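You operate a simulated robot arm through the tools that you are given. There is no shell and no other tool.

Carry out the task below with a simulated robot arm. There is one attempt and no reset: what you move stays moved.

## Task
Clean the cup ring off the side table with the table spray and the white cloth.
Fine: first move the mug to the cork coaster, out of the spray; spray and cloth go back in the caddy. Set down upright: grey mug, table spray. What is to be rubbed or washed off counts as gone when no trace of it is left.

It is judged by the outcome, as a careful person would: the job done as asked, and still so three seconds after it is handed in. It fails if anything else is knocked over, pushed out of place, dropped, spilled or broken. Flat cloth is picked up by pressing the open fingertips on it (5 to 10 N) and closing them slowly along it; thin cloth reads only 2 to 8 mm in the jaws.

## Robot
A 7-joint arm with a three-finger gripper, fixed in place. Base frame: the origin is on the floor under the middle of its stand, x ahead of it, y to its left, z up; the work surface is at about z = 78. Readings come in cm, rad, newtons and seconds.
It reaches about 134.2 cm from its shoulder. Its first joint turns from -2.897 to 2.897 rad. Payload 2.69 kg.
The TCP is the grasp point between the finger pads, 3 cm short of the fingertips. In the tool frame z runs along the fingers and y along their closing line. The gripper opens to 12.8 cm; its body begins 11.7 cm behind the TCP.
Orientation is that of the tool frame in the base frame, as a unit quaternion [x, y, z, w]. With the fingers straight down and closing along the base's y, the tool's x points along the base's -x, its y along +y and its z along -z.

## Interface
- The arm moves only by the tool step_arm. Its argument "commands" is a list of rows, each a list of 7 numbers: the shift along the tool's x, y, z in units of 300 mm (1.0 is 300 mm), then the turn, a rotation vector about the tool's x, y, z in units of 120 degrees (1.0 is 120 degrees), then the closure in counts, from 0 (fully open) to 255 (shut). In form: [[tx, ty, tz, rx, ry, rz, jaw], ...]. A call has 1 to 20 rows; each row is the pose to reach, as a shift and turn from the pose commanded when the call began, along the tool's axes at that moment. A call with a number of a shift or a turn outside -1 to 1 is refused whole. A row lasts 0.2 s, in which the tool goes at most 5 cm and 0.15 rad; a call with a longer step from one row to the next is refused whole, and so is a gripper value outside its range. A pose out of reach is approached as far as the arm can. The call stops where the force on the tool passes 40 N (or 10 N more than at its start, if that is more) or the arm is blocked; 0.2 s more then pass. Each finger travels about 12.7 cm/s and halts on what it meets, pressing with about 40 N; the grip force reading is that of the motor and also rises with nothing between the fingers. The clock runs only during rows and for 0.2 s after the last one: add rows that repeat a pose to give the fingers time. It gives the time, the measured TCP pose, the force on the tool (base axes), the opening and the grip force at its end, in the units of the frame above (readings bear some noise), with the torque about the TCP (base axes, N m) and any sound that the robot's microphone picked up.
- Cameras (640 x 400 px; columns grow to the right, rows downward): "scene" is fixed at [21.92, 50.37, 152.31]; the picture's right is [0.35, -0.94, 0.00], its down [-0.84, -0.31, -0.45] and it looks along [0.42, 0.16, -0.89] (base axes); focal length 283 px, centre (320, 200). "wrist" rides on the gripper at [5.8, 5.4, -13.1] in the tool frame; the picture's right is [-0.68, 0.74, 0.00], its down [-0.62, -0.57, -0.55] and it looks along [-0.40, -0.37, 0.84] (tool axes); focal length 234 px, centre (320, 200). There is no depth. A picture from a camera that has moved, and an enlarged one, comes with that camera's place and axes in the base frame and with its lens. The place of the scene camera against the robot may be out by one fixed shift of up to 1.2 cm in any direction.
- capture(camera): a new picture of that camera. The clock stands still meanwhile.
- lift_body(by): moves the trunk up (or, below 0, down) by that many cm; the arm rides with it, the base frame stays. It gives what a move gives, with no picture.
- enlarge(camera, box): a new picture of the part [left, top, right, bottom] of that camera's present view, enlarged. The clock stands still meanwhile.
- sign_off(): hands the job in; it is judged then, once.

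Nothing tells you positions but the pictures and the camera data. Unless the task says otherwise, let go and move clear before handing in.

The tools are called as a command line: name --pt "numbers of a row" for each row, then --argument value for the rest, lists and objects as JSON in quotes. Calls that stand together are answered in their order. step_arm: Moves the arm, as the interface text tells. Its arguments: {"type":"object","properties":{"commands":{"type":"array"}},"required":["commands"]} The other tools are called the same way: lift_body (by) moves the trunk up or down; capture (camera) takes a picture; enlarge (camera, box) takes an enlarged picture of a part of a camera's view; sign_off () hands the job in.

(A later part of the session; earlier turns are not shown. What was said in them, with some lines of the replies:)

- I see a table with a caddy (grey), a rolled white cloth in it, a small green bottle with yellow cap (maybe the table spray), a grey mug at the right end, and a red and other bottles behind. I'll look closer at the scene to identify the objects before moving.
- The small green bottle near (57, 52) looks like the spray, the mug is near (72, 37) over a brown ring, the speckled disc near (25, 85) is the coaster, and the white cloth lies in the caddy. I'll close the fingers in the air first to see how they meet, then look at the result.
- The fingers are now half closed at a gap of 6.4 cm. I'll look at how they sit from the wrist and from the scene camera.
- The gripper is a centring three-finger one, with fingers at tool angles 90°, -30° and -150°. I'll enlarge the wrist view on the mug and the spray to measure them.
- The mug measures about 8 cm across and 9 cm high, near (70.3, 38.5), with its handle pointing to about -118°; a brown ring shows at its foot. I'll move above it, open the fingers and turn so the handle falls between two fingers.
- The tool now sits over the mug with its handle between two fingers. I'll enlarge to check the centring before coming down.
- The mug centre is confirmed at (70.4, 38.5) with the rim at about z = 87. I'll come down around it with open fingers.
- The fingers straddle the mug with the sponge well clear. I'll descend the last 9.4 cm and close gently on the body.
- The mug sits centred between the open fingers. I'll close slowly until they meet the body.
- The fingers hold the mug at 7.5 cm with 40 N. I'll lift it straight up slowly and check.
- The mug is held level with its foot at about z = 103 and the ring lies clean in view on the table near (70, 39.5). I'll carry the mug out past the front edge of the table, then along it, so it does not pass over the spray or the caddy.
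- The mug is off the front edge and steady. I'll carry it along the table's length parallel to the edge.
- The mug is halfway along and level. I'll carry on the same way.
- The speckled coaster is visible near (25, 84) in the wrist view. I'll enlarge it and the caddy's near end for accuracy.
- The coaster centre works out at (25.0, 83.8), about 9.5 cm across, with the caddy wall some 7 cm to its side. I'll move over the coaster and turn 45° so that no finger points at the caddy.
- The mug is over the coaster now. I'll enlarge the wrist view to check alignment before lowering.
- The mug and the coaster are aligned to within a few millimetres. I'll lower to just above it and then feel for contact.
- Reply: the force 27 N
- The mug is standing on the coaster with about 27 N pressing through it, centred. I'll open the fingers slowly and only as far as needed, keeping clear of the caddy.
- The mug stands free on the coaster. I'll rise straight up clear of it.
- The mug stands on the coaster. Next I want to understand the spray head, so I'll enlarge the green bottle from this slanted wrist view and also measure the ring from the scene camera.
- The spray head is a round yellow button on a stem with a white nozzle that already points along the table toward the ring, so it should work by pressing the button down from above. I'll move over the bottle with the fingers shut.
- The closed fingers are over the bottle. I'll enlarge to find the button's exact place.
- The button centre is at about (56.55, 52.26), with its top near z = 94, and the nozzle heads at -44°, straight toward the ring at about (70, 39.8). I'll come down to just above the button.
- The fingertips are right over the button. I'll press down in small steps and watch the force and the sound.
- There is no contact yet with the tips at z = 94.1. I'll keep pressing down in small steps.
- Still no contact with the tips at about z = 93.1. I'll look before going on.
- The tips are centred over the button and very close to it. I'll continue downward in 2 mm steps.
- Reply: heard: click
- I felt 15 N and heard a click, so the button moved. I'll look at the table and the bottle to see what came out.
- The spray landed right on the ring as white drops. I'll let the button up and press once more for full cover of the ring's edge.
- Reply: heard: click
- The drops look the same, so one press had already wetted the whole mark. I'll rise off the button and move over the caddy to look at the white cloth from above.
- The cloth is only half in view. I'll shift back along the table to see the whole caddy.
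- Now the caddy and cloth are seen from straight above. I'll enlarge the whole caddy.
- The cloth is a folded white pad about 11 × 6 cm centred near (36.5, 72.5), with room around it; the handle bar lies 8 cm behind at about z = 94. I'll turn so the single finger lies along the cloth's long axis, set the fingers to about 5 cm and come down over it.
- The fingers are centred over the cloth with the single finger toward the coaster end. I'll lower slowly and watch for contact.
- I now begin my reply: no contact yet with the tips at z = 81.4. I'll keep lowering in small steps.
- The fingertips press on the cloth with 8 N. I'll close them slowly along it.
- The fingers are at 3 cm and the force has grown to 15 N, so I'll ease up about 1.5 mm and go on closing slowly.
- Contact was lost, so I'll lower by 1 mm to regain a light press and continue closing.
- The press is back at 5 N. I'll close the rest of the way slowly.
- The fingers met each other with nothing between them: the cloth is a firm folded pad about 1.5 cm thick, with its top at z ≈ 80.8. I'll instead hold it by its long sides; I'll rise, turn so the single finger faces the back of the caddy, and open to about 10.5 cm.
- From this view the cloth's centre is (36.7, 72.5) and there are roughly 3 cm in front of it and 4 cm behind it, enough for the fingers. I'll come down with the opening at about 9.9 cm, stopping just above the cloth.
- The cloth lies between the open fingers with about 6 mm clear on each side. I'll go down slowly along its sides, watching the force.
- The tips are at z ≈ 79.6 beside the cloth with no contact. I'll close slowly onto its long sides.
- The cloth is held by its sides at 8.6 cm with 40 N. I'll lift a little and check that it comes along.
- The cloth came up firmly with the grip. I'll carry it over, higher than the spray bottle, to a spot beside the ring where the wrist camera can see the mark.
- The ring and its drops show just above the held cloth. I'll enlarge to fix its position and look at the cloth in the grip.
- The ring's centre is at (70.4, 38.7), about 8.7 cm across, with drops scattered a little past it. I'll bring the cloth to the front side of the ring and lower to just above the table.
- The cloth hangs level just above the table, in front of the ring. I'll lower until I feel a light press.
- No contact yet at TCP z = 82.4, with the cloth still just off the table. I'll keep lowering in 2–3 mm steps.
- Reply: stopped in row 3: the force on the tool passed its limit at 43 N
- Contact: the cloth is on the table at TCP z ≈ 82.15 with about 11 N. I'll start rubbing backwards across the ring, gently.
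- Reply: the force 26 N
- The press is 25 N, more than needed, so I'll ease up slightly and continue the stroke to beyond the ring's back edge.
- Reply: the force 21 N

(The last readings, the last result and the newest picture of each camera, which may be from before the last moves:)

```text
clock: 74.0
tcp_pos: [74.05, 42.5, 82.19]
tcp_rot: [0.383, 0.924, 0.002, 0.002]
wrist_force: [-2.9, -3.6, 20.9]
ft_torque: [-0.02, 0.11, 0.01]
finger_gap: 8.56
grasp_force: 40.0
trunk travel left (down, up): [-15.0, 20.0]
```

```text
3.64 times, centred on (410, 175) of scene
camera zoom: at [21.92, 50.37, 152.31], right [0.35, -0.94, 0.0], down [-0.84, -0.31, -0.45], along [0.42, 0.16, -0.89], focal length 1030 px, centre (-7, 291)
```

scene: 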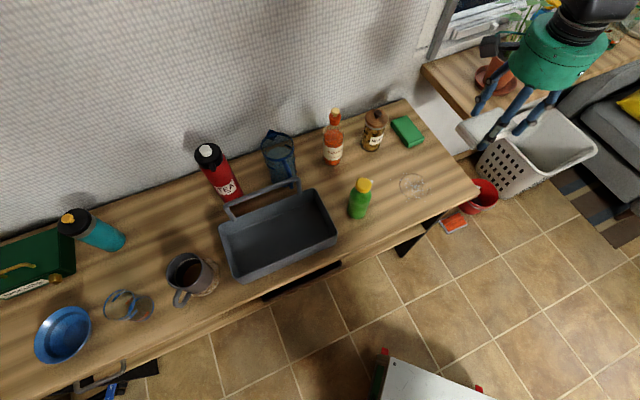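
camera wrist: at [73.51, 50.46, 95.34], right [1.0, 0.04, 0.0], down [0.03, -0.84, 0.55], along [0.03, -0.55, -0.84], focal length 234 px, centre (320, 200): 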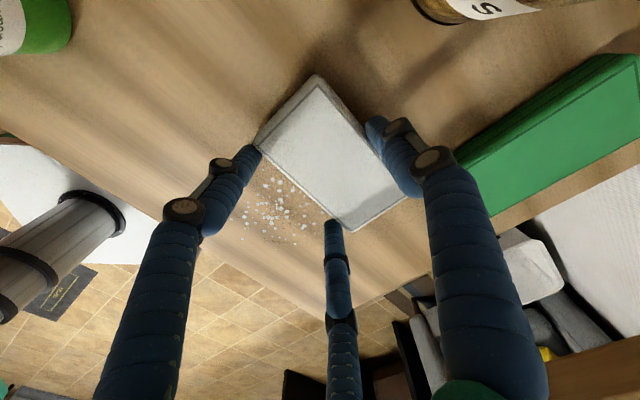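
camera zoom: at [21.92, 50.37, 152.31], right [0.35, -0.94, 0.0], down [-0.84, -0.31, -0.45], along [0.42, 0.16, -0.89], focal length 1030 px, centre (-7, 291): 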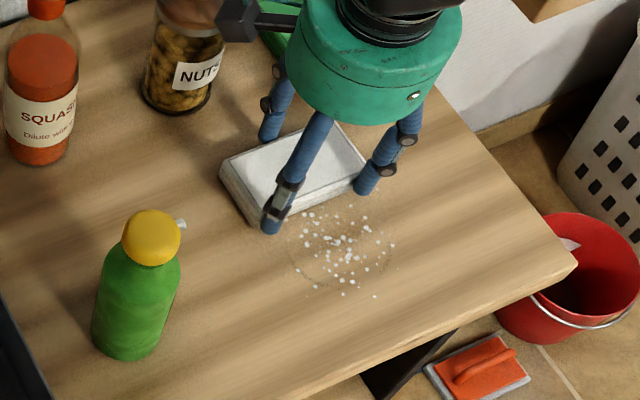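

The ring is already fainter after one stroke. I'll keep rubbing back and forth across it with the same light press, shifting sideways a little between strokes.

step_arm --pt "0 -0.03 0 0 0 0 125" --pt "0 -0.08 0 0 0 0 125" --pt "0 -0.14 0 0 0 0 125" --pt "0 -0.2 0 0 0 0 125" --pt "0 -0.26 0 0 0 0 125" --pt "0 -0.32 0 0 0 0 125" --pt "0 -0.37 0 0 0 0 125" --pt "0 -0.4 0 0 0 0 125" --pt "0.03 -0.4 0 0 0 0 125" --pt "0.07 -0.38 0 0 0 0 125" --pt "0.08 -0.33 0 0 0 0 125" --pt "0.08 -0.27 0 0 0 0 125" --pt "0.08 -0.21 0 0 0 0 125" --pt "0.08 -0.15 0 0 0 0 125" --pt "0.08 -0.09 0 0 0 0 125" --pt "0.08 -0.04 0 0 0 0 125" --pt "0.08 -0.01 0 0 0 0 125"

enlarge --camera "scene" --box '[340, 120, 480, 230]'

```text
clock: 77.6
tcp_pos: [72.15, 43.94, 82.13]
tcp_rot: [0.383, 0.924, 0.001, 0.002]
wrist_force: [-2.8, -2.7, 16.7]
ft_torque: [0.02, 0.03, -0.06]
finger_gap: 8.59
grasp_force: 40.0
trunk travel left (down, up): [-15.0, 20.0]
```

```text
3.64 times, centred on (410, 175) of scene
camera zoom: at [21.92, 50.37, 152.31], right [0.35, -0.94, 0.0], down [-0.84, -0.31, -0.45], along [0.42, 0.16, -0.89], focal length 1030 px, centre (-7, 291)
```

zoom: 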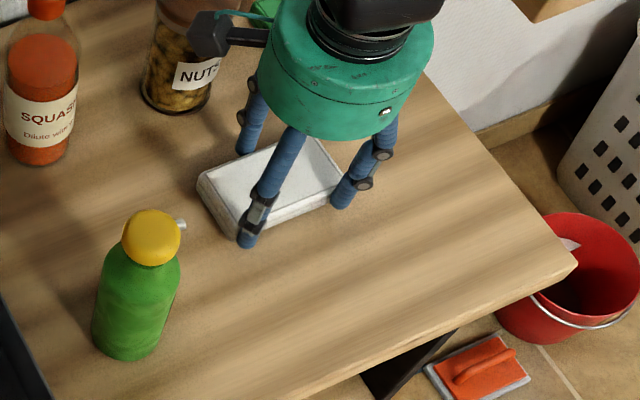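

The ring and the drops look gone in the visible part. I'll do another pair of strokes on the far side too, for thoroughness.

step_arm --pt "-0.03 -0.03 0 0 0 0 125" --pt "-0.08 -0.07 0 0 0 0 125" --pt "-0.13 -0.11 0 0 0 0 125" --pt "-0.16 -0.16 0 0 0 0 125" --pt "-0.16 -0.22 0 0 0 0 125" --pt "-0.16 -0.28 0 0 0 0 125" --pt "-0.16 -0.34 0 0 0 0 125" --pt "-0.16 -0.39 0 0 0 0 125" --pt "-0.12 -0.4 0 0 0 0 125" --pt "-0.08 -0.39 0 0 0 0 125" --pt "-0.08 -0.34 0 0 0 0 125" --pt "-0.08 -0.28 0 0 0 0 125" --pt "-0.08 -0.22 0 0 0 0 125" --pt "-0.08 -0.16 0 0 0 0 125" --pt "-0.08 -0.1 0 0 0 0 125" --pt "-0.08 -0.04 0 0 0 0 125" --pt "-0.08 0 0 0 0 0 125"

enlarge --camera "scene" --box '[340, 120, 480, 230]'

capture --camera "wrist"

```text
clock: 81.2
tcp_pos: [73.78, 42.12, 82.12]
tcp_rot: [0.384, 0.923, 0.001, 0.002]
wrist_force: [-1.6, -0.8, 8.1]
ft_torque: [0.08, 0.01, -0.01]
finger_gap: 8.57
grasp_force: 39.5
trunk travel left (down, up): [-15.0, 20.0]
```

```text
3.64 times, centred on (410, 175) of scene
camera zoom: at [21.92, 50.37, 152.31], right [0.35, -0.94, 0.0], down [-0.84, -0.31, -0.45], along [0.42, 0.16, -0.89], focal length 1030 px, centre (-7, 291)
```

zoom: 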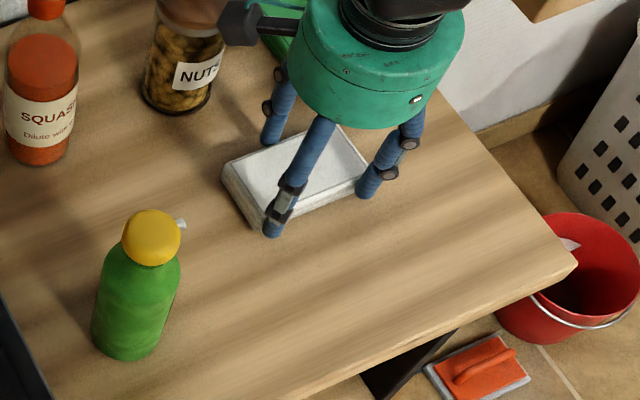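

```text
taken
camera wrist: at [73.29, 50.26, 95.28], right [1.0, 0.04, 0.0], down [0.03, -0.84, 0.55], along [0.03, -0.55, -0.84], focal length 234 px, centre (320, 200)
```

wrist: 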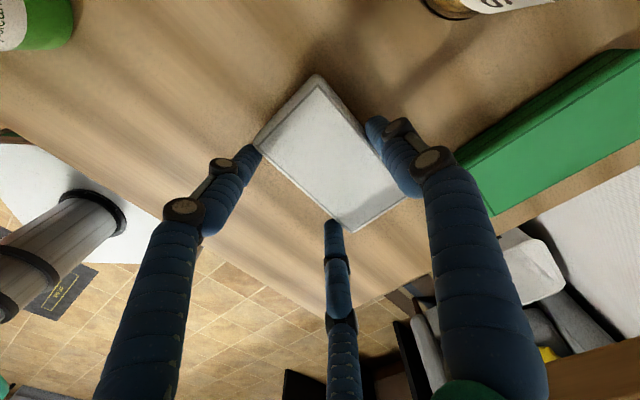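

The table looks clean. I'll lift the cloth straight up and inspect the place where the ring was.

step_arm --pt "0 0 -0.03 0 0 0 125" --pt "0 0 -0.1 0 0 0 125" --pt "0 0 -0.22 0 0 0 125" --pt "0 0 -0.36 0 0 0 125" --pt "0 0 -0.5 0 0 0 125" --pt "0 0 -0.64 0 0 0 125" --pt "0 0 -0.78 0 0 0 125" --pt "0 0 -0.88 0 0 0 125" --pt "0 0 -0.88 0 0 0 125"

enlarge --camera "scene" --box '[370, 150, 460, 220]'

capture --camera "wrist"

capture --camera "scene"

```text
clock: 83.2
tcp_pos: [73.76, 42.15, 108.6]
tcp_rot: [0.383, 0.924, 0.001, 0.001]
wrist_force: [-0.1, 0.6, -0.2]
ft_torque: [0.04, -0.01, 0.0]
finger_gap: 8.58
grasp_force: 40.3
trunk travel left (down, up): [-15.0, 20.0]
```

```text
5.71 times, centred on (415, 185) of scene
camera zoom: at [21.92, 50.37, 152.31], right [0.35, -0.94, 0.0], down [-0.84, -0.31, -0.45], along [0.42, 0.16, -0.89], focal length 1618 px, centre (-223, 286)
```

zoom: 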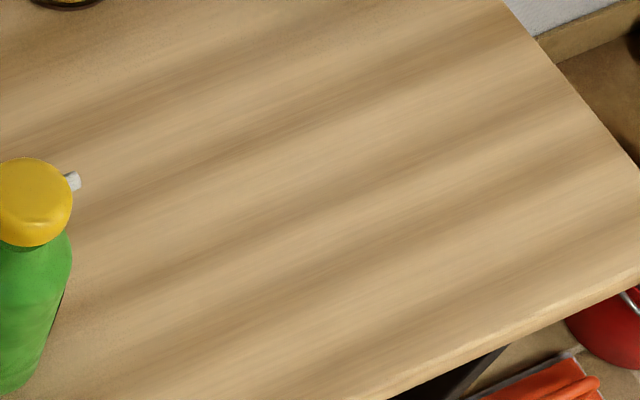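

```text
taken
camera wrist: at [73.32, 50.31, 121.65], right [1.0, 0.04, 0.0], down [0.03, -0.84, 0.55], along [0.02, -0.55, -0.84], focal length 234 px, centre (320, 200)
```

wrist: 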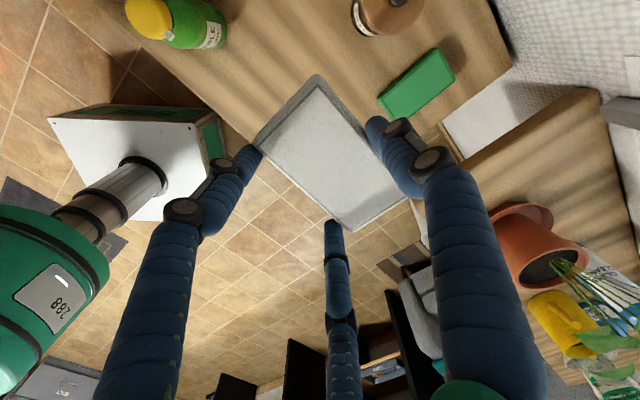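

```text
taken
```

scene: 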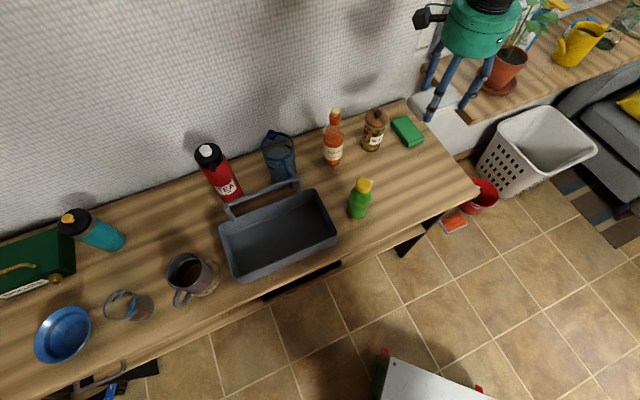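

The tabletop is clean, with no trace of the ring or the drops. I'll carry the cloth back over the caddy to where it lay.

step_arm --pt "0.04 -0.005 0 0 0 0 125" --pt "0.12 -0.015 0 0 0 0 125" --pt "0.23 -0.03 0 0 0 0 125" --pt "0.34 -0.044 0 0 0 0 125" --pt "0.45 -0.058 0 0 0 0 125" --pt "0.56 -0.072 0 0 0 0 125" --pt "0.67 -0.086 0 0 0 0 125" --pt "0.76 -0.0975 0 0 0 0 125" --pt "0.795 -0.102 0 0 0 0 125"

step_arm --pt "0.05 -0.006 0 0 0 0 125" --pt "0.13 -0.017 0 0 0 0 125" --pt "0.23 -0.03 0 0 0 0 125" --pt "0.34 -0.044 0 0 0 0 125" --pt "0.45 -0.058 0 0 0 0 125" --pt "0.56 -0.072 0 0 0 0 125" --pt "0.67 -0.086 0 0 0 0 125" --pt "0.76 -0.0975 0 0 0 0 125" --pt "0.795 -0.102 0 0 0 0 125" --pt "0.795 -0.102 0 0 0 0 125"

capture --camera "wrist"

```text
clock: 85.2
tcp_pos: [54.73, 56.85, 108.43]
tcp_rot: [0.383, 0.924, 0.0, 0.001]
wrist_force: [-0.2, -0.5, 0.0]
ft_torque: [-0.05, 0.04, -0.02]
finger_gap: 8.55
grasp_force: 40.0
trunk travel left (down, up): [-15.0, 20.0]
```

```text
clock: 87.4
tcp_pos: [35.77, 71.56, 108.54]
tcp_rot: [0.384, 0.923, 0.0, 0.001]
wrist_force: [-0.5, 0.5, 0.1]
ft_torque: [-0.02, 0.01, -0.03]
finger_gap: 8.57
grasp_force: 40.1
trunk travel left (down, up): [-15.0, 20.0]
```

```text
taken
camera wrist: at [35.28, 79.68, 121.57], right [1.0, 0.04, 0.0], down [0.03, -0.84, 0.55], along [0.02, -0.55, -0.84], focal length 234 px, centre (320, 200)
```

wrist: 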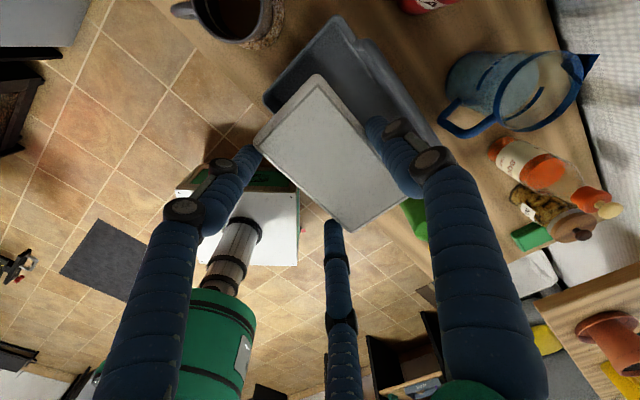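

The cloth is back over its place in the caddy, in the same pose as at pick-up. I'll lower it to just above the caddy floor.

step_arm --pt "0 0 0.05 0 0 0 125" --pt "0 0 0.15 0 0 0 125" --pt "0 0 0.27 0 0 0 125" --pt "0 0 0.39 0 0 0 125" --pt "0 0 0.51 0 0 0 125" --pt "0 0 0.62 0 0 0 125" --pt "0 0 0.72 0 0 0 125" --pt "0 0 0.79 0 0 0 125" --pt "0 0 0.825 0 0 0 125" --pt "0 0 0.84 0 0 0 125" --pt "0 0 0.84 0 0 0 125"

capture --camera "wrist"

```text
clock: 89.8
tcp_pos: [35.8, 71.79, 83.2]
tcp_rot: [0.382, 0.924, 0.002, 0.001]
wrist_force: [-0.2, 0.2, -0.7]
ft_torque: [0.02, -0.01, -0.02]
finger_gap: 8.59
grasp_force: 39.6
trunk travel left (down, up): [-15.0, 20.0]
```

```text
taken
camera wrist: at [35.34, 79.78, 96.33], right [1.0, 0.04, 0.0], down [0.03, -0.84, 0.55], along [0.02, -0.55, -0.84], focal length 234 px, centre (320, 200)
```

wrist: 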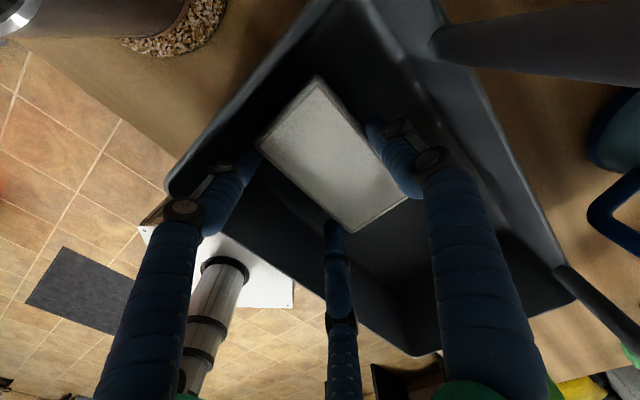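

The cloth is inside the caddy a few millimetres off the floor. I'll lower it the last bit in 1–2 mm steps.

step_arm --pt "0 0 0.006 0 0 0 125" --pt "0 0 0.012 0 0 0 125" --pt "0 0 0.016 0 0 0 125"

```text
clock: 90.6
tcp_pos: [35.8, 71.71, 82.74]
tcp_rot: [0.383, 0.924, 0.001, 0.001]
wrist_force: [0.2, -0.5, 0.9]
ft_torque: [0.01, -0.02, 0.02]
finger_gap: 8.58
grasp_force: 40.4
trunk travel left (down, up): [-15.0, 20.0]
```

The cloth is about a millimetre off the caddy floor. I'll open the fingers gently to the same 9.9 cm as at pick-up.

step_arm --pt "0 0 0.003 0 0 0 110" --pt "0 0 0.003 0 0 0 95" --pt "0 0 0.003 0 0 0 85" --pt "0 0 0.003 0 0 0 75" --pt "0 0 0.003 0 0 0 66" --pt "0 0 0.003 0 0 0 58" --pt "0 0 0.003 0 0 0 58"

capture --camera "wrist"

```text
clock: 92.2
tcp_pos: [35.92, 71.65, 82.64]
tcp_rot: [0.383, 0.924, 0.0, 0.001]
wrist_force: [1.0, 0.2, -0.7]
ft_torque: [0.05, 0.02, -0.01]
finger_gap: 9.9
grasp_force: 0.1
trunk travel left (down, up): [-15.0, 20.0]
```

```text
taken
camera wrist: at [35.36, 79.73, 95.77], right [1.0, 0.04, 0.0], down [0.03, -0.84, 0.55], along [0.02, -0.55, -0.84], focal length 234 px, centre (320, 200)
```

wrist: 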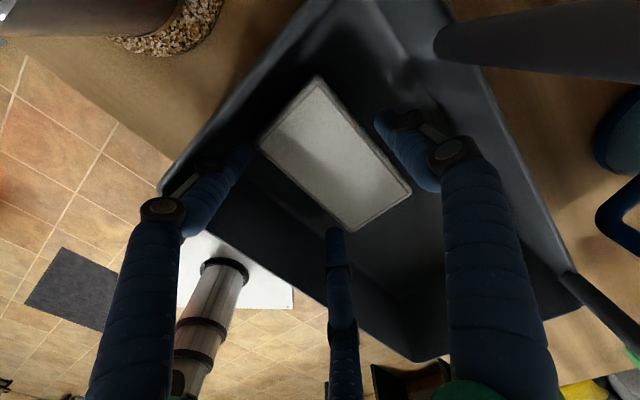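

The cloth is laid back in the caddy. I'll rise, and go over the spray bottle, turning so the nozzle ends up midway between two fingers and the camera stays clear of the caddy handle later.

step_arm --pt "0 0 -0.05 0 0 0 58" --pt "0 0 -0.15 0 0 0 58" --pt "0 0 -0.3 0 0 0 58" --pt "0 0 -0.46 0 0 0 58" --pt "0 0 -0.62 0 0 0 58" --pt "0 0 -0.78 0 0 0 58" --pt "0 0 -0.91 0 0 0 58" --pt "0 0 -0.91 0 0 0 58"

step_arm --pt "-0.05 0.002 0 0 0 -0.04 58" --pt "-0.12 0.004 0 0 0 -0.1 58" --pt "-0.2 0.006 0 0 0 -0.16 58" --pt "-0.28 0.008 0 0 0 -0.22 58" --pt "-0.36 0.01 0 0 0 -0.28 58" --pt "-0.44 0.012 0 0 0 -0.34 58" --pt "-0.52 0.014 0 0 0 -0.4 58" --pt "-0.6 0.016 0 0 0 -0.46 58" --pt "-0.68 0.018 0 0 0 -0.52 58" --pt "-0.76 0.02 0 0 0 -0.58 58" --pt "-0.84 0.023 0 0 0 -0.64 58" --pt "-0.9 0.025 0 0 0 -0.7 58" --pt "-0.94 0.027 0 0 0 -0.758 58" --pt "-0.94 0.027 0 0 0 -0.758 58"

capture --camera "wrist"

capture --camera "scene"

```text
clock: 94.0
tcp_pos: [35.79, 71.62, 109.91]
tcp_rot: [0.383, 0.924, 0.0, 0.0]
wrist_force: [-0.4, -0.5, 0.6]
ft_torque: [0.03, -0.03, -0.01]
finger_gap: 9.87
grasp_force: 0.1
trunk travel left (down, up): [-15.0, 20.0]
```

```text
clock: 97.0
tcp_pos: [56.23, 52.23, 109.98]
tcp_rot: [-0.391, 0.92, 0.0, 0.001]
wrist_force: [0.5, -0.4, 0.0]
ft_torque: [0.02, 0.01, 0.02]
finger_gap: 9.91
grasp_force: 0.1
trunk travel left (down, up): [-15.0, 20.0]
```

```text
taken
camera wrist: at [48.19, 51.82, 123.15], right [-0.06, 1.0, 0.0], down [0.83, 0.05, 0.55], along [0.55, 0.03, -0.83], focal length 234 px, centre (320, 200)
```

wrist: 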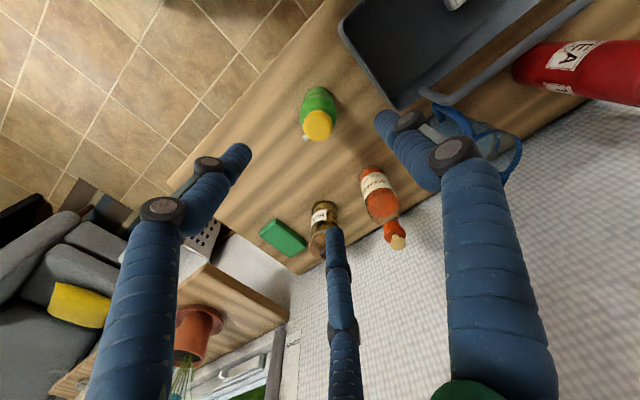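

```text
taken
```

scene: 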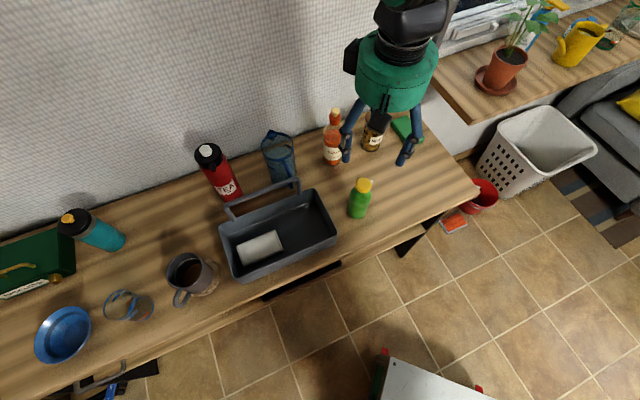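

The bottle stands under the open fingers. I'll enlarge to check its centre and whether it moved.

enlarge --camera "wrist" --box '[270, 75, 370, 155]'

enlarge --camera "scene" --box '[195, 170, 385, 290]'

```text
5.00 times, centred on (320, 115) of wrist
camera zoom: at [48.19, 51.82, 123.15], right [-0.06, 1.0, 0.0], down [0.83, 0.05, 0.55], along [0.55, 0.03, -0.83], focal length 1171 px, centre (320, 625)
```

zoom: 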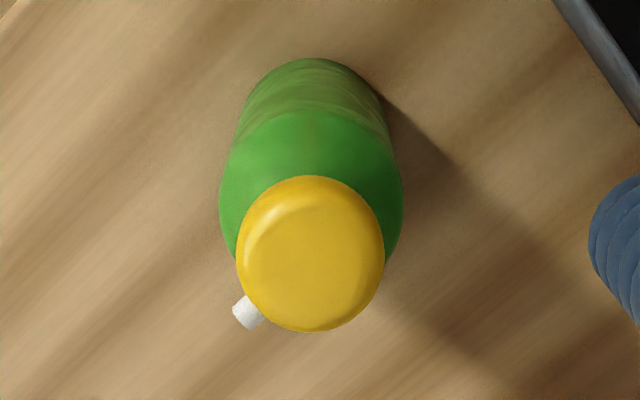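

```text
3.33 times, centred on (290, 230) of scene
camera zoom: at [21.92, 50.37, 152.31], right [0.35, -0.94, 0.0], down [-0.84, -0.31, -0.45], along [0.42, 0.16, -0.89], focal length 944 px, centre (420, 100)
```

zoom: 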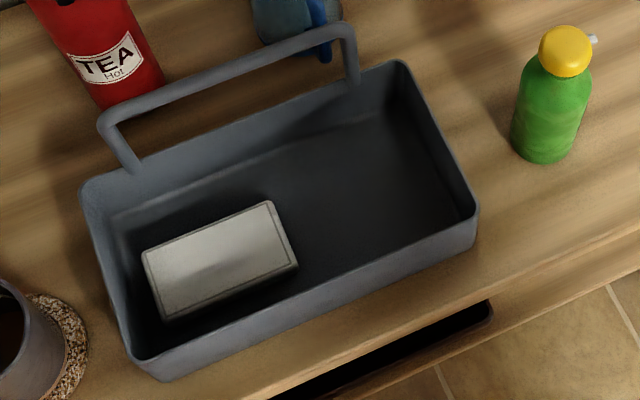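

The bottle's axis is at about (56.5, 52.1), unmoved and upright. I'll descend around it with the fingers open.

step_arm --pt "-0.004 -0.008 0.05 0 0 0 58" --pt "-0.004 -0.008 0.16 0 0 0 58" --pt "-0.004 -0.008 0.28 0 0 0 58" --pt "-0.004 -0.008 0.4 0 0 0 58" --pt "-0.004 -0.008 0.5 0 0 0 58" --pt "-0.004 -0.008 0.5 0 0 0 58"

capture --camera "wrist"

enlarge --camera "scene" --box '[310, 100, 440, 230]'

```text
clock: 98.4
tcp_pos: [56.64, 52.06, 94.9]
tcp_rot: [-0.39, 0.921, 0.0, 0.002]
wrist_force: [1.1, 0.3, -0.2]
ft_torque: [-0.04, 0.03, 0.01]
finger_gap: 9.92
grasp_force: 0.2
trunk travel left (down, up): [-15.0, 20.0]
```

```text
taken
camera wrist: at [48.5, 51.78, 108.07], right [-0.06, 1.0, 0.0], down [0.83, 0.05, 0.55], along [0.55, 0.03, -0.83], focal length 234 px, centre (320, 200)
```

wrist: 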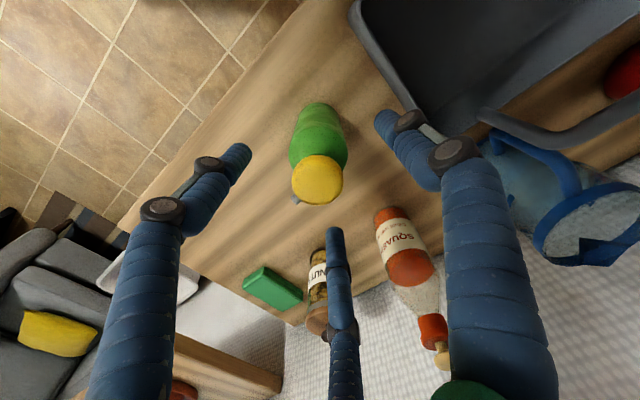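

```text
3.08 times, centred on (375, 165) of scene
camera zoom: at [21.92, 50.37, 152.31], right [0.35, -0.94, 0.0], down [-0.84, -0.31, -0.45], along [0.42, 0.16, -0.89], focal length 872 px, centre (151, 308)
```

zoom: 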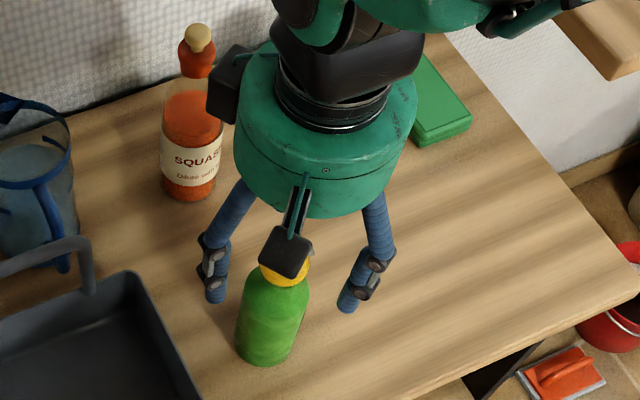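

The bottle is centred between the fingers and the thumb side clears the caddy by about 4 cm. I'll descend to the body and close.

step_arm --pt "-0.001 0 0.1 0 0 0 58" --pt "-0.001 0 0.2 0 0 0 58" --pt "-0.001 0 0.29 0 0 0 58" --pt "-0.001 0 0.34 0 0 0 58" --pt "-0.001 0 0.34 0 0 0 58"

step_arm --pt "0 0 0 0 0 0 80" --pt "0 0 0 0 0 0 100" --pt "0 0 0 0 0 0 110" --pt "0 0 0 0 0 0 120" --pt "0 0 0 0 0 0 126" --pt "0 0 0 0 0 0 132" --pt "0 0 0 0 0 0 138" --pt "0 0 0 0 0 0 144" --pt "0 0 0 0 0 0 150" --pt "0 0 0 0 0 0 155" --pt "0 0 0 0 0 0 155"

capture --camera "wrist"

```text
clock: 99.6
tcp_pos: [56.6, 52.17, 84.76]
tcp_rot: [-0.389, 0.921, -0.001, 0.001]
wrist_force: [0.3, 0.5, 0.2]
ft_torque: [0.01, -0.03, 0.01]
finger_gap: 9.93
grasp_force: 0.0
trunk travel left (down, up): [-15.0, 20.0]
```

```text
clock: 102.0
tcp_pos: [56.6, 52.27, 84.8]
tcp_rot: [-0.389, 0.921, 0.0, 0.002]
wrist_force: [1.2, 0.5, 2.8]
ft_torque: [0.03, -0.09, 0.0]
finger_gap: 5.61
grasp_force: 4.3
trunk travel left (down, up): [-15.0, 20.0]
```

```text
taken
camera wrist: at [48.5, 51.87, 97.95], right [-0.06, 1.0, 0.0], down [0.83, 0.05, 0.55], along [0.55, 0.03, -0.83], focal length 234 px, centre (320, 200)
```

wrist: 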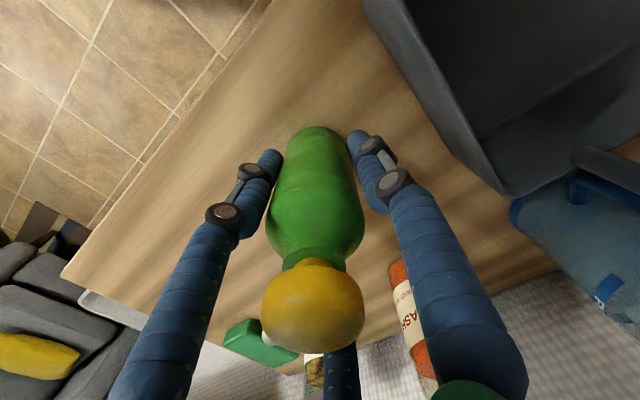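

The fingers have just met the bottle at 5.6 cm. I'll firm up the grip and lift it a little.

step_arm --pt "0 0 0 0 0 0 162" --pt "0 0 0 0 0 0 170" --pt "0 0 0 0 0 0 175" --pt "0 0 0 0 0 0 175"

step_arm --pt "0 0 -0.02 0 0 0 178" --pt "0 0 -0.06 0 0 0 178" --pt "0 0 -0.12 0 0 0 178" --pt "0 0 -0.18 0 0 0 178" --pt "0 0 -0.18 0 0 0 178"

capture --camera "wrist"

enlarge --camera "scene" --box '[310, 100, 440, 230]'

```text
clock: 103.0
tcp_pos: [56.58, 52.25, 84.91]
tcp_rot: [-0.391, 0.921, 0.0, 0.001]
wrist_force: [2.6, -0.7, 2.9]
ft_torque: [-0.07, -0.12, 0.02]
finger_gap: 5.54
grasp_force: 10.9
trunk travel left (down, up): [-15.0, 20.0]
```

```text
clock: 104.2
tcp_pos: [56.45, 52.24, 90.09]
tcp_rot: [-0.39, 0.921, 0.0, 0.001]
wrist_force: [-0.2, -0.1, -2.1]
ft_torque: [0.0, -0.04, 0.02]
finger_gap: 5.22
grasp_force: 39.9
trunk travel left (down, up): [-15.0, 20.0]
```

```text
taken
camera wrist: at [48.45, 51.89, 103.32], right [-0.06, 1.0, 0.0], down [0.83, 0.05, 0.55], along [0.55, 0.03, -0.83], focal length 234 px, centre (320, 200)
```

wrist: 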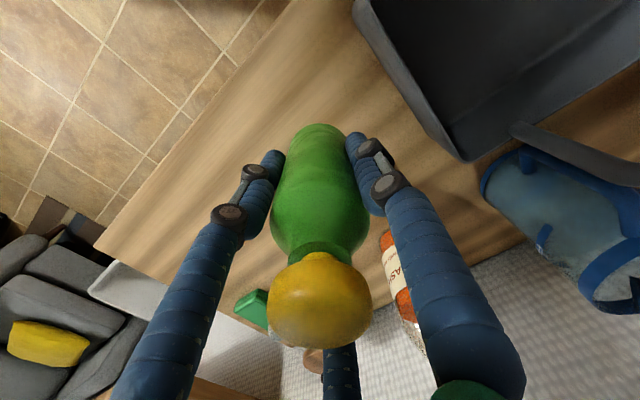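

```text
3.08 times, centred on (375, 165) of scene
camera zoom: at [21.92, 50.37, 152.31], right [0.35, -0.94, 0.0], down [-0.84, -0.31, -0.45], along [0.42, 0.16, -0.89], focal length 872 px, centre (151, 308)
```

zoom: 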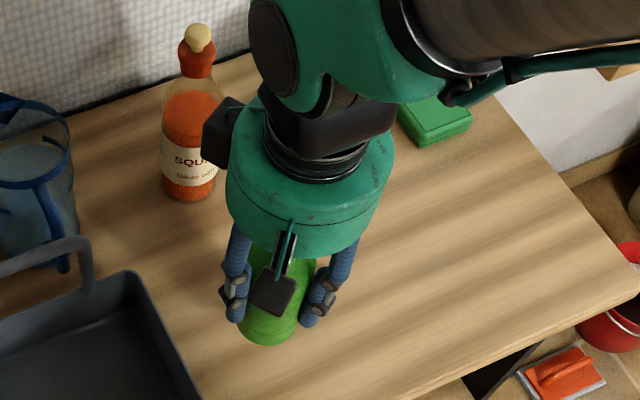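

The bottle is held upright with its foot at about z = 83. I'll raise it well above the caddy rim and move it over the free half of the caddy.

step_arm --pt "0 0 -0.04 0 0 0 178" --pt "0 0 -0.12 0 0 0 178" --pt "0 0 -0.22 0 0 0 178" --pt "0 0 -0.33 0 0 0 178" --pt "0 0 -0.44 0 0 0 178" --pt "0 0 -0.53 0 0 0 178" --pt "0 0 -0.567 0 0 0 178" --pt "-0.003 0.04 -0.567 0 0 0 178" --pt "-0.008 0.12 -0.567 0 0 0 178" --pt "-0.014 0.21 -0.567 0 0 0 178" --pt "-0.021 0.3 -0.567 0 0 0 178" --pt "-0.028 0.39 -0.567 0 0 0 178" --pt "-0.034 0.48 -0.567 0 0 0 178" --pt "-0.038 0.54 -0.567 0 0 0 178" --pt "-0.04 0.572 -0.567 0 0 0 178" --pt "-0.04 0.572 -0.567 0 0 0 178"

capture --camera "wrist"

capture --camera "scene"

```text
clock: 107.6
tcp_pos: [45.03, 64.89, 107.11]
tcp_rot: [-0.391, 0.921, -0.001, 0.001]
wrist_force: [-0.8, -0.5, -3.1]
ft_torque: [-0.02, 0.0, 0.0]
finger_gap: 5.19
grasp_force: 40.0
trunk travel left (down, up): [-15.0, 20.0]
```

```text
taken
camera wrist: at [36.98, 64.71, 120.26], right [-0.06, 1.0, 0.0], down [0.83, 0.05, 0.55], along [0.55, 0.03, -0.83], focal length 234 px, centre (320, 200)
```

wrist: 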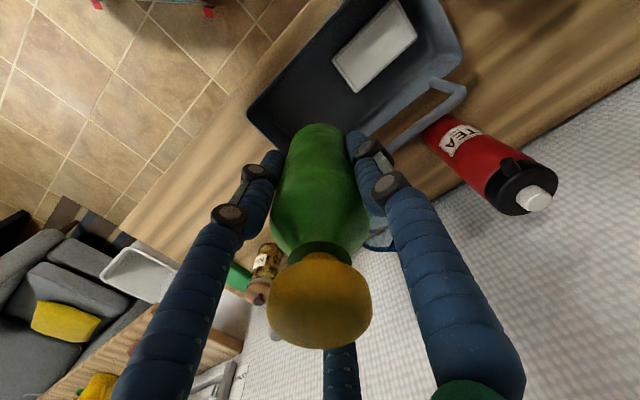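

```text
taken
```

scene: 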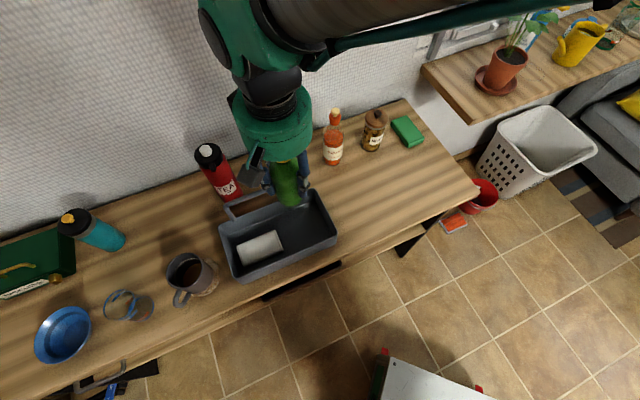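

The bottle hangs over the empty half of the caddy at (45, 65), with the cloth, walls and handle clear. I'll lower it in two stages.

step_arm --pt "0 0.002 0.04 0 0 0 178" --pt "0 0.004 0.12 0 0 0 178" --pt "0 0.004 0.22 0 0 0 178" --pt "0 0.004 0.33 0 0 0 178" --pt "0 0.004 0.44 0 0 0 178" --pt "0 0.004 0.53 0 0 0 178" --pt "0 0.004 0.59 0 0 0 178" --pt "0 0.004 0.62 0 0 0 178" --pt "0 0.004 0.62 0 0 0 178"

capture --camera "wrist"

enlarge --camera "scene" --box '[200, 140, 360, 290]'

```text
clock: 109.6
tcp_pos: [44.96, 65.13, 88.58]
tcp_rot: [-0.389, 0.921, -0.001, 0.001]
wrist_force: [-0.2, 0.1, -3.2]
ft_torque: [-0.01, -0.03, 0.01]
finger_gap: 5.19
grasp_force: 40.0
trunk travel left (down, up): [-15.0, 20.0]
```

```text
taken
camera wrist: at [36.95, 64.79, 101.65], right [-0.06, 1.0, 0.0], down [0.83, 0.05, 0.55], along [0.55, 0.03, -0.83], focal length 234 px, centre (320, 200)
```

wrist: 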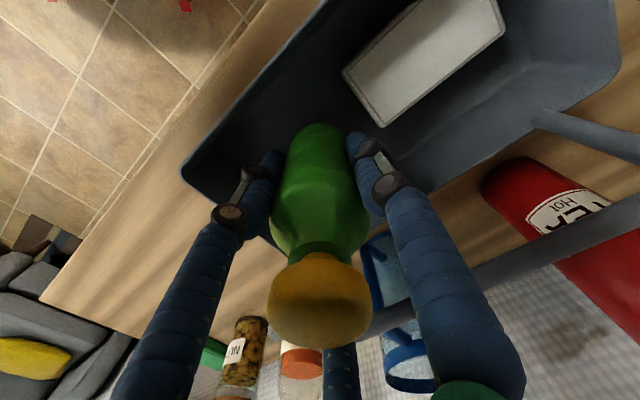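

```text
2.67 times, centred on (280, 215) of scene
camera zoom: at [21.92, 50.37, 152.31], right [0.35, -0.94, 0.0], down [-0.84, -0.31, -0.45], along [0.42, 0.16, -0.89], focal length 755 px, centre (427, 160)
```

zoom: 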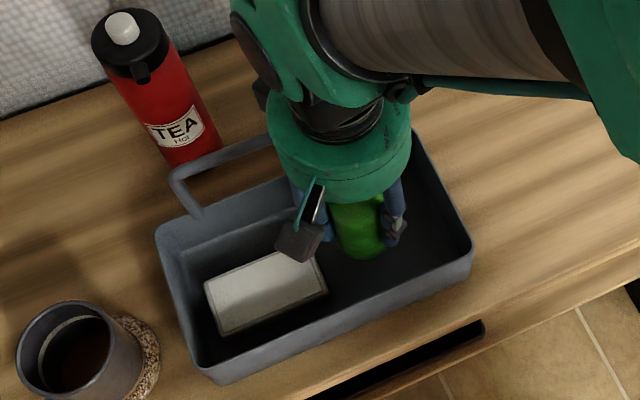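

The bottle is well placed inside the caddy's free half, a few centimetres above the floor. I'll lower it slowly until it touches.

step_arm --pt "0 0 0.02 0 0 0 178" --pt "0 0 0.04 0 0 0 178" --pt "0 0 0.06 0 0 0 178" --pt "0 0 0.075 0 0 0 178" --pt "0 0 0.085 0 0 0 178"

```text
clock: 110.8
tcp_pos: [45.02, 65.17, 85.99]
tcp_rot: [-0.389, 0.921, -0.001, 0.002]
wrist_force: [0.2, 1.2, -2.7]
ft_torque: [-0.01, 0.0, 0.02]
finger_gap: 5.2
grasp_force: 39.8
trunk travel left (down, up): [-15.0, 20.0]
```

Still hanging free (−2.7 N is the bottle's weight) at TCP z = 86.0. I'll continue in 2 mm steps.

step_arm --pt "0 0 0.006 0 0 0 178" --pt "0 0 0.012 0 0 0 178" --pt "0 0 0.018 0 0 0 178"

```text
clock: 111.6
tcp_pos: [45.01, 65.24, 85.51]
tcp_rot: [-0.391, 0.92, 0.0, 0.001]
wrist_force: [0.0, 0.5, -2.9]
ft_torque: [0.03, -0.03, 0.0]
finger_gap: 5.19
grasp_force: 40.1
trunk travel left (down, up): [-15.0, 20.0]
```

step_arm --pt "0 0 0.005 0 0 0 178" --pt "0 0 0.01 0 0 0 178"

```text
clock: 112.2
tcp_pos: [45.11, 65.27, 85.23]
tcp_rot: [-0.39, 0.921, 0.001, 0.003]
wrist_force: [-1.2, -1.4, 5.5]
ft_torque: [-0.23, 0.24, 0.06]
finger_gap: 5.2
grasp_force: 40.1
trunk travel left (down, up): [-15.0, 20.0]
```

The bottle has touched down. I'll press 1 mm more so its foot settles flat, then open slowly.

step_arm --pt "0 0 0.003 0 0 0 178" --pt "0 0 0.004 0 0 0 172" --pt "0 0 0.004 0 0 0 166" --pt "0 0 0.004 0 0 0 160" --pt "0 0 0.004 0 0 0 154"

capture --camera "wrist"

```text
clock: 113.4
tcp_pos: [45.12, 65.27, 85.3]
tcp_rot: [-0.39, 0.921, 0.001, 0.002]
wrist_force: [0.7, 0.4, 24.2]
ft_torque: [-0.21, 0.15, 0.0]
finger_gap: 5.21
grasp_force: 40.0
trunk travel left (down, up): [-15.0, 20.0]
```

```text
taken
camera wrist: at [36.93, 64.77, 98.38], right [-0.06, 1.0, 0.0], down [0.83, 0.05, 0.55], along [0.55, 0.04, -0.83], focal length 234 px, centre (320, 200)
```

wrist: 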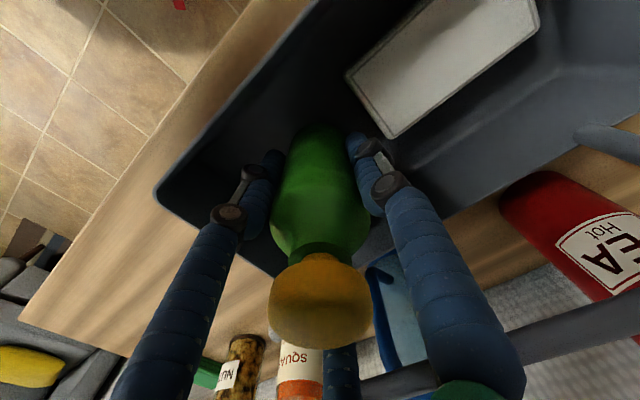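

The bottle is pressed flat with 24 N. I'll relieve that and open the fingers slowly to about 7.5 cm.

step_arm --pt "0 0 -0.003 0 0 0 150" --pt "0 0 -0.004 0 0 0 145" --pt "0 0 -0.004 0 0 0 140" --pt "0 0 -0.004 0 0 0 134" --pt "0 0 -0.004 0 0 0 128" --pt "0 0 -0.004 0 0 0 120" --pt "0 0 -0.004 0 0 0 112" --pt "0 0 -0.004 0 0 0 105" --pt "0 0 -0.004 0 0 0 105"

capture --camera "wrist"

enlarge --camera "scene" --box '[200, 140, 360, 290]'

```text
clock: 115.4
tcp_pos: [45.07, 65.1, 85.2]
tcp_rot: [-0.39, 0.921, -0.001, 0.001]
wrist_force: [0.0, 0.2, 0.7]
ft_torque: [0.0, -0.02, 0.02]
finger_gap: 7.53
grasp_force: 0.0
trunk travel left (down, up): [-15.0, 20.0]
```

```text
taken
camera wrist: at [36.93, 64.78, 98.3], right [-0.06, 1.0, 0.0], down [0.83, 0.05, 0.55], along [0.55, 0.03, -0.83], focal length 234 px, centre (320, 200)
```

wrist: 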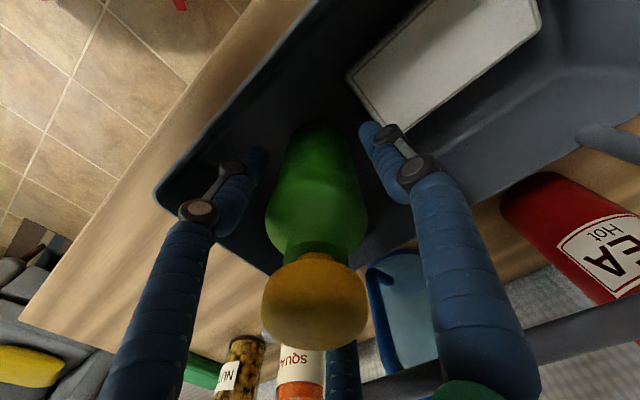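

```text
2.67 times, centred on (280, 215) of scene
camera zoom: at [21.92, 50.37, 152.31], right [0.35, -0.94, 0.0], down [-0.84, -0.31, -0.45], along [0.42, 0.16, -0.89], focal length 755 px, centre (427, 160)
```

zoom: 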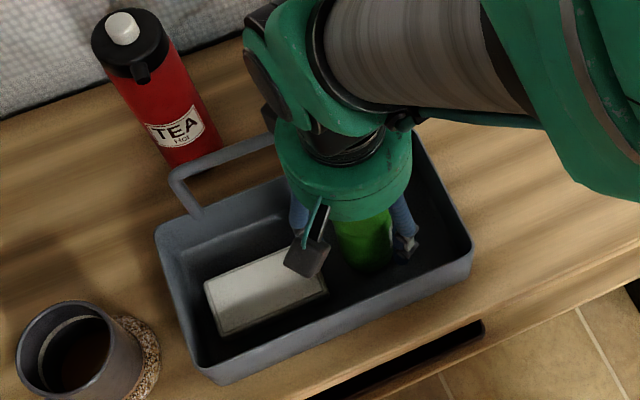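

The bottle stands free and upright in the caddy. I'll rise straight up out of it.

step_arm --pt "0 0 -0.03 0 0 0 98" --pt "0 0 -0.08 0 0 0 95" --pt "0 0 -0.15 0 0 0 95" --pt "0 0 -0.24 0 0 0 95" --pt "0 0 -0.34 0 0 0 95" --pt "0 0 -0.45 0 0 0 95" --pt "0 0 -0.57 0 0 0 95" --pt "0 0 -0.7 0 0 0 95" --pt "0 0 -0.83 0 0 0 95" --pt "0 0 -0.95 0 0 0 95" --pt "0 0 -0.95 0 0 0 95"

capture --camera "wrist"

capture --camera "scene"

```text
clock: 117.8
tcp_pos: [45.0, 64.89, 113.78]
tcp_rot: [-0.39, 0.921, 0.0, 0.001]
wrist_force: [-0.3, -0.5, 0.7]
ft_torque: [0.04, -0.04, 0.0]
finger_gap: 8.03
grasp_force: 0.0
trunk travel left (down, up): [-15.0, 20.0]
```

```text
taken
camera wrist: at [36.84, 64.59, 126.82], right [-0.06, 1.0, 0.0], down [0.83, 0.05, 0.55], along [0.55, 0.03, -0.83], focal length 234 px, centre (320, 200)
```

wrist: 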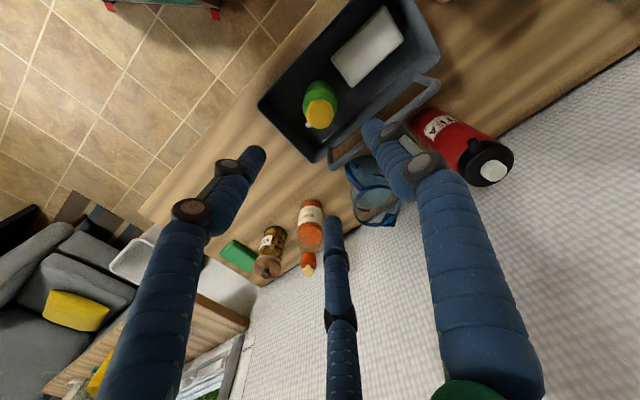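

```text
taken
```

scene: 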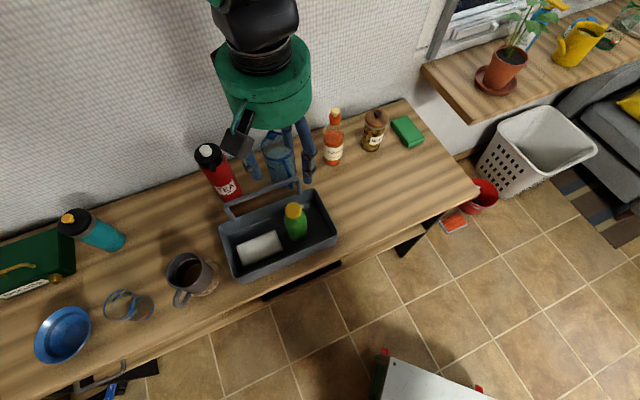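

Spray and cloth are in the caddy and the mug is on the coaster. I'll check each closely: the place where the ring was, the caddy and the mug.

enlarge --camera "scene" --box '[375, 155, 455, 215]'

enlarge --camera "scene" --box '[150, 170, 360, 310]'

enlarge --camera "wrist" --box '[240, 0, 460, 170]'

```text
6.67 times, centred on (415, 185) of scene
camera zoom: at [21.92, 50.37, 152.31], right [0.35, -0.94, 0.0], down [-0.84, -0.31, -0.45], along [0.42, 0.16, -0.89], focal length 1888 px, centre (-313, 300)
```

zoom: 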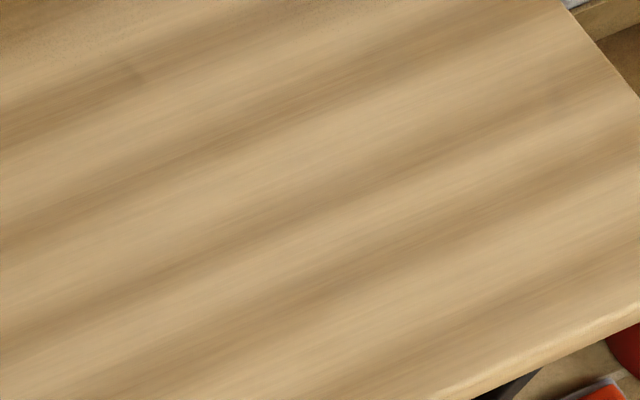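

```text
2.86 times, centred on (255, 240) of scene
camera zoom: at [21.92, 50.37, 152.31], right [0.35, -0.94, 0.0], down [-0.84, -0.31, -0.45], along [0.42, 0.16, -0.89], focal length 809 px, centre (506, 86)
```

zoom: 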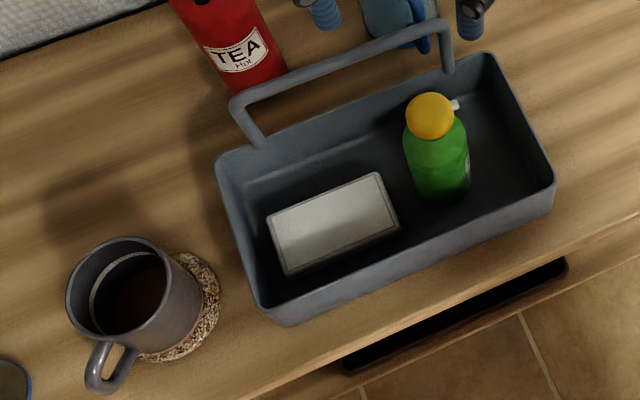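

```text
2.35 times, centred on (350, 85) of wrist
camera zoom: at [36.84, 64.59, 126.82], right [-0.06, 1.0, 0.0], down [0.83, 0.05, 0.55], along [0.55, 0.03, -0.83], focal length 551 px, centre (249, 471)
```

zoom: 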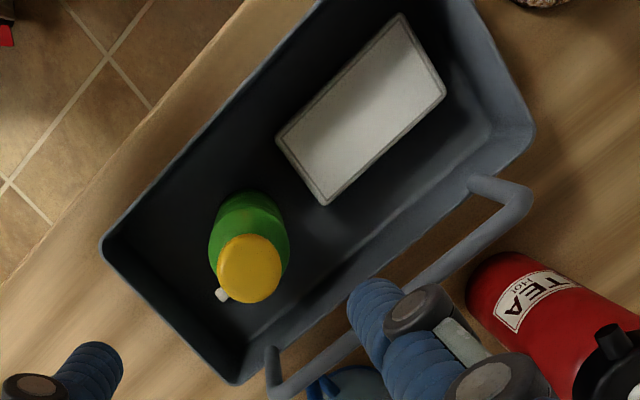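

Everything looks right: mug on coaster, cloth and spray in the caddy, clean tabletop. I'll move the arm clear of the caddy and look once more at the cleaned spot with the wrist camera.

step_arm --pt "-0.003 -0.05 -0.02 0 0 0 95" --pt "-0.01 -0.15 -0.04 0 0 0 95" --pt "-0.017 -0.27 -0.04 0 0 0 95" --pt "-0.025 -0.39 -0.04 0 0 0 95" --pt "-0.033 -0.51 -0.04 0 0 0 95" --pt "-0.04 -0.63 -0.04 0 0 0 95" --pt "-0.048 -0.75 -0.04 0 0 0 95" --pt "-0.056 -0.87 -0.04 0 0 0 95" --pt "-0.06 -0.95 -0.04 0 0 0 95" --pt "-0.06 -0.95 -0.04 0 0 0 95"

capture --camera "wrist"

enlarge --camera "scene" --box '[340, 130, 470, 220]'

```text
clock: 120.0
tcp_pos: [66.73, 46.54, 114.85]
tcp_rot: [-0.39, 0.921, 0.0, 0.0]
wrist_force: [0.2, -0.9, -0.5]
ft_torque: [0.02, 0.02, 0.04]
finger_gap: 8.03
grasp_force: 0.1
trunk travel left (down, up): [-15.0, 20.0]
```

```text
taken
camera wrist: at [58.67, 46.2, 128.01], right [-0.06, 1.0, 0.0], down [0.83, 0.05, 0.55], along [0.55, 0.03, -0.83], focal length 234 px, centre (320, 200)
```

wrist: 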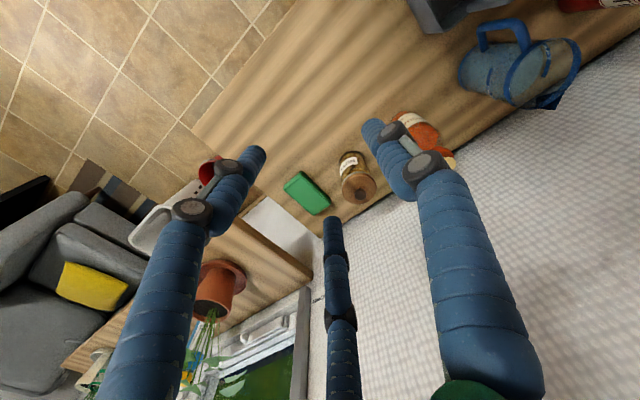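

```text
4.44 times, centred on (405, 175) of scene
camera zoom: at [21.92, 50.37, 152.31], right [0.35, -0.94, 0.0], down [-0.84, -0.31, -0.45], along [0.42, 0.16, -0.89], focal length 1259 px, centre (-58, 311)
```

zoom: 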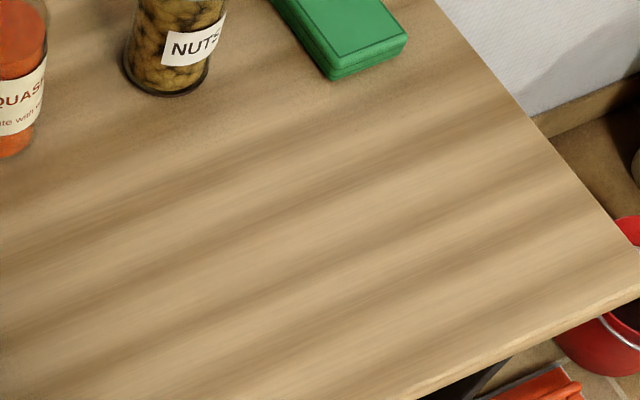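

enlarge --camera "wrist" --box '[215, 60, 365, 190]'

capture --camera "scene"

```text
3.08 times, centred on (290, 125) of wrist
camera zoom: at [58.67, 46.2, 128.01], right [-0.06, 1.0, 0.0], down [0.83, 0.05, 0.55], along [0.55, 0.03, -0.83], focal length 720 px, centre (412, 431)
```

zoom: 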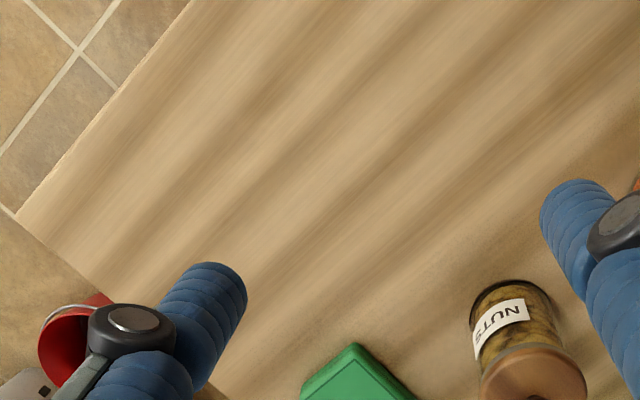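

```text
taken
```

scene: 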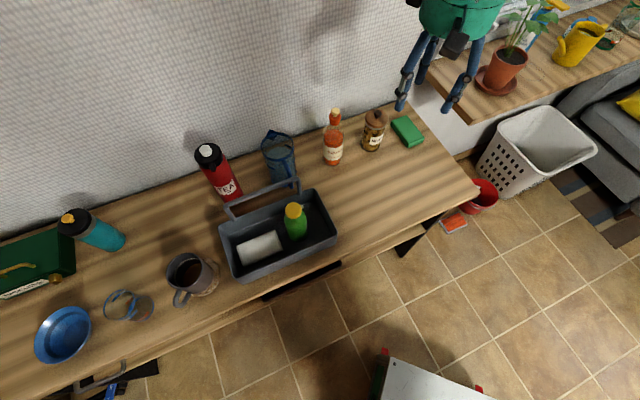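

The tabletop shows no trace of the ring or the drops. The mug stands upright on the coaster, the spray stands upright in the caddy with the cloth beside it, and the arm is clear. I'm handing the job in.

sign_off

```text
The job is handed in.
```

The cup ring is off the table, and I've handed the job in. The last pictures from both cameras show no trace of the ring or the spray drops.

- **Mug:** it went onto the cork coaster before any spraying and stands upright there. It slipped about 2 cm in the grip while being lifted, but stayed level and I saw nothing spilled.
- **Spray:** I pressed the button twice; both times it clicked, and the drops landed on the ring. The bottle now stands upright in the free half of the caddy.
- **Cloth:** it turned out to be a firm folded pad, so I gripped it by its long sides instead of pinching it. I wiped the ring with it and laid it back where it was in the caddy.
- **Everything else:** nothing else looks moved in the final scene picture, and the arm is clear of the table.

There is also a faint ring near the plant on the other surface. I left it alone, because the mug was standing on the ring I cleaned and that surface looked out of reach.
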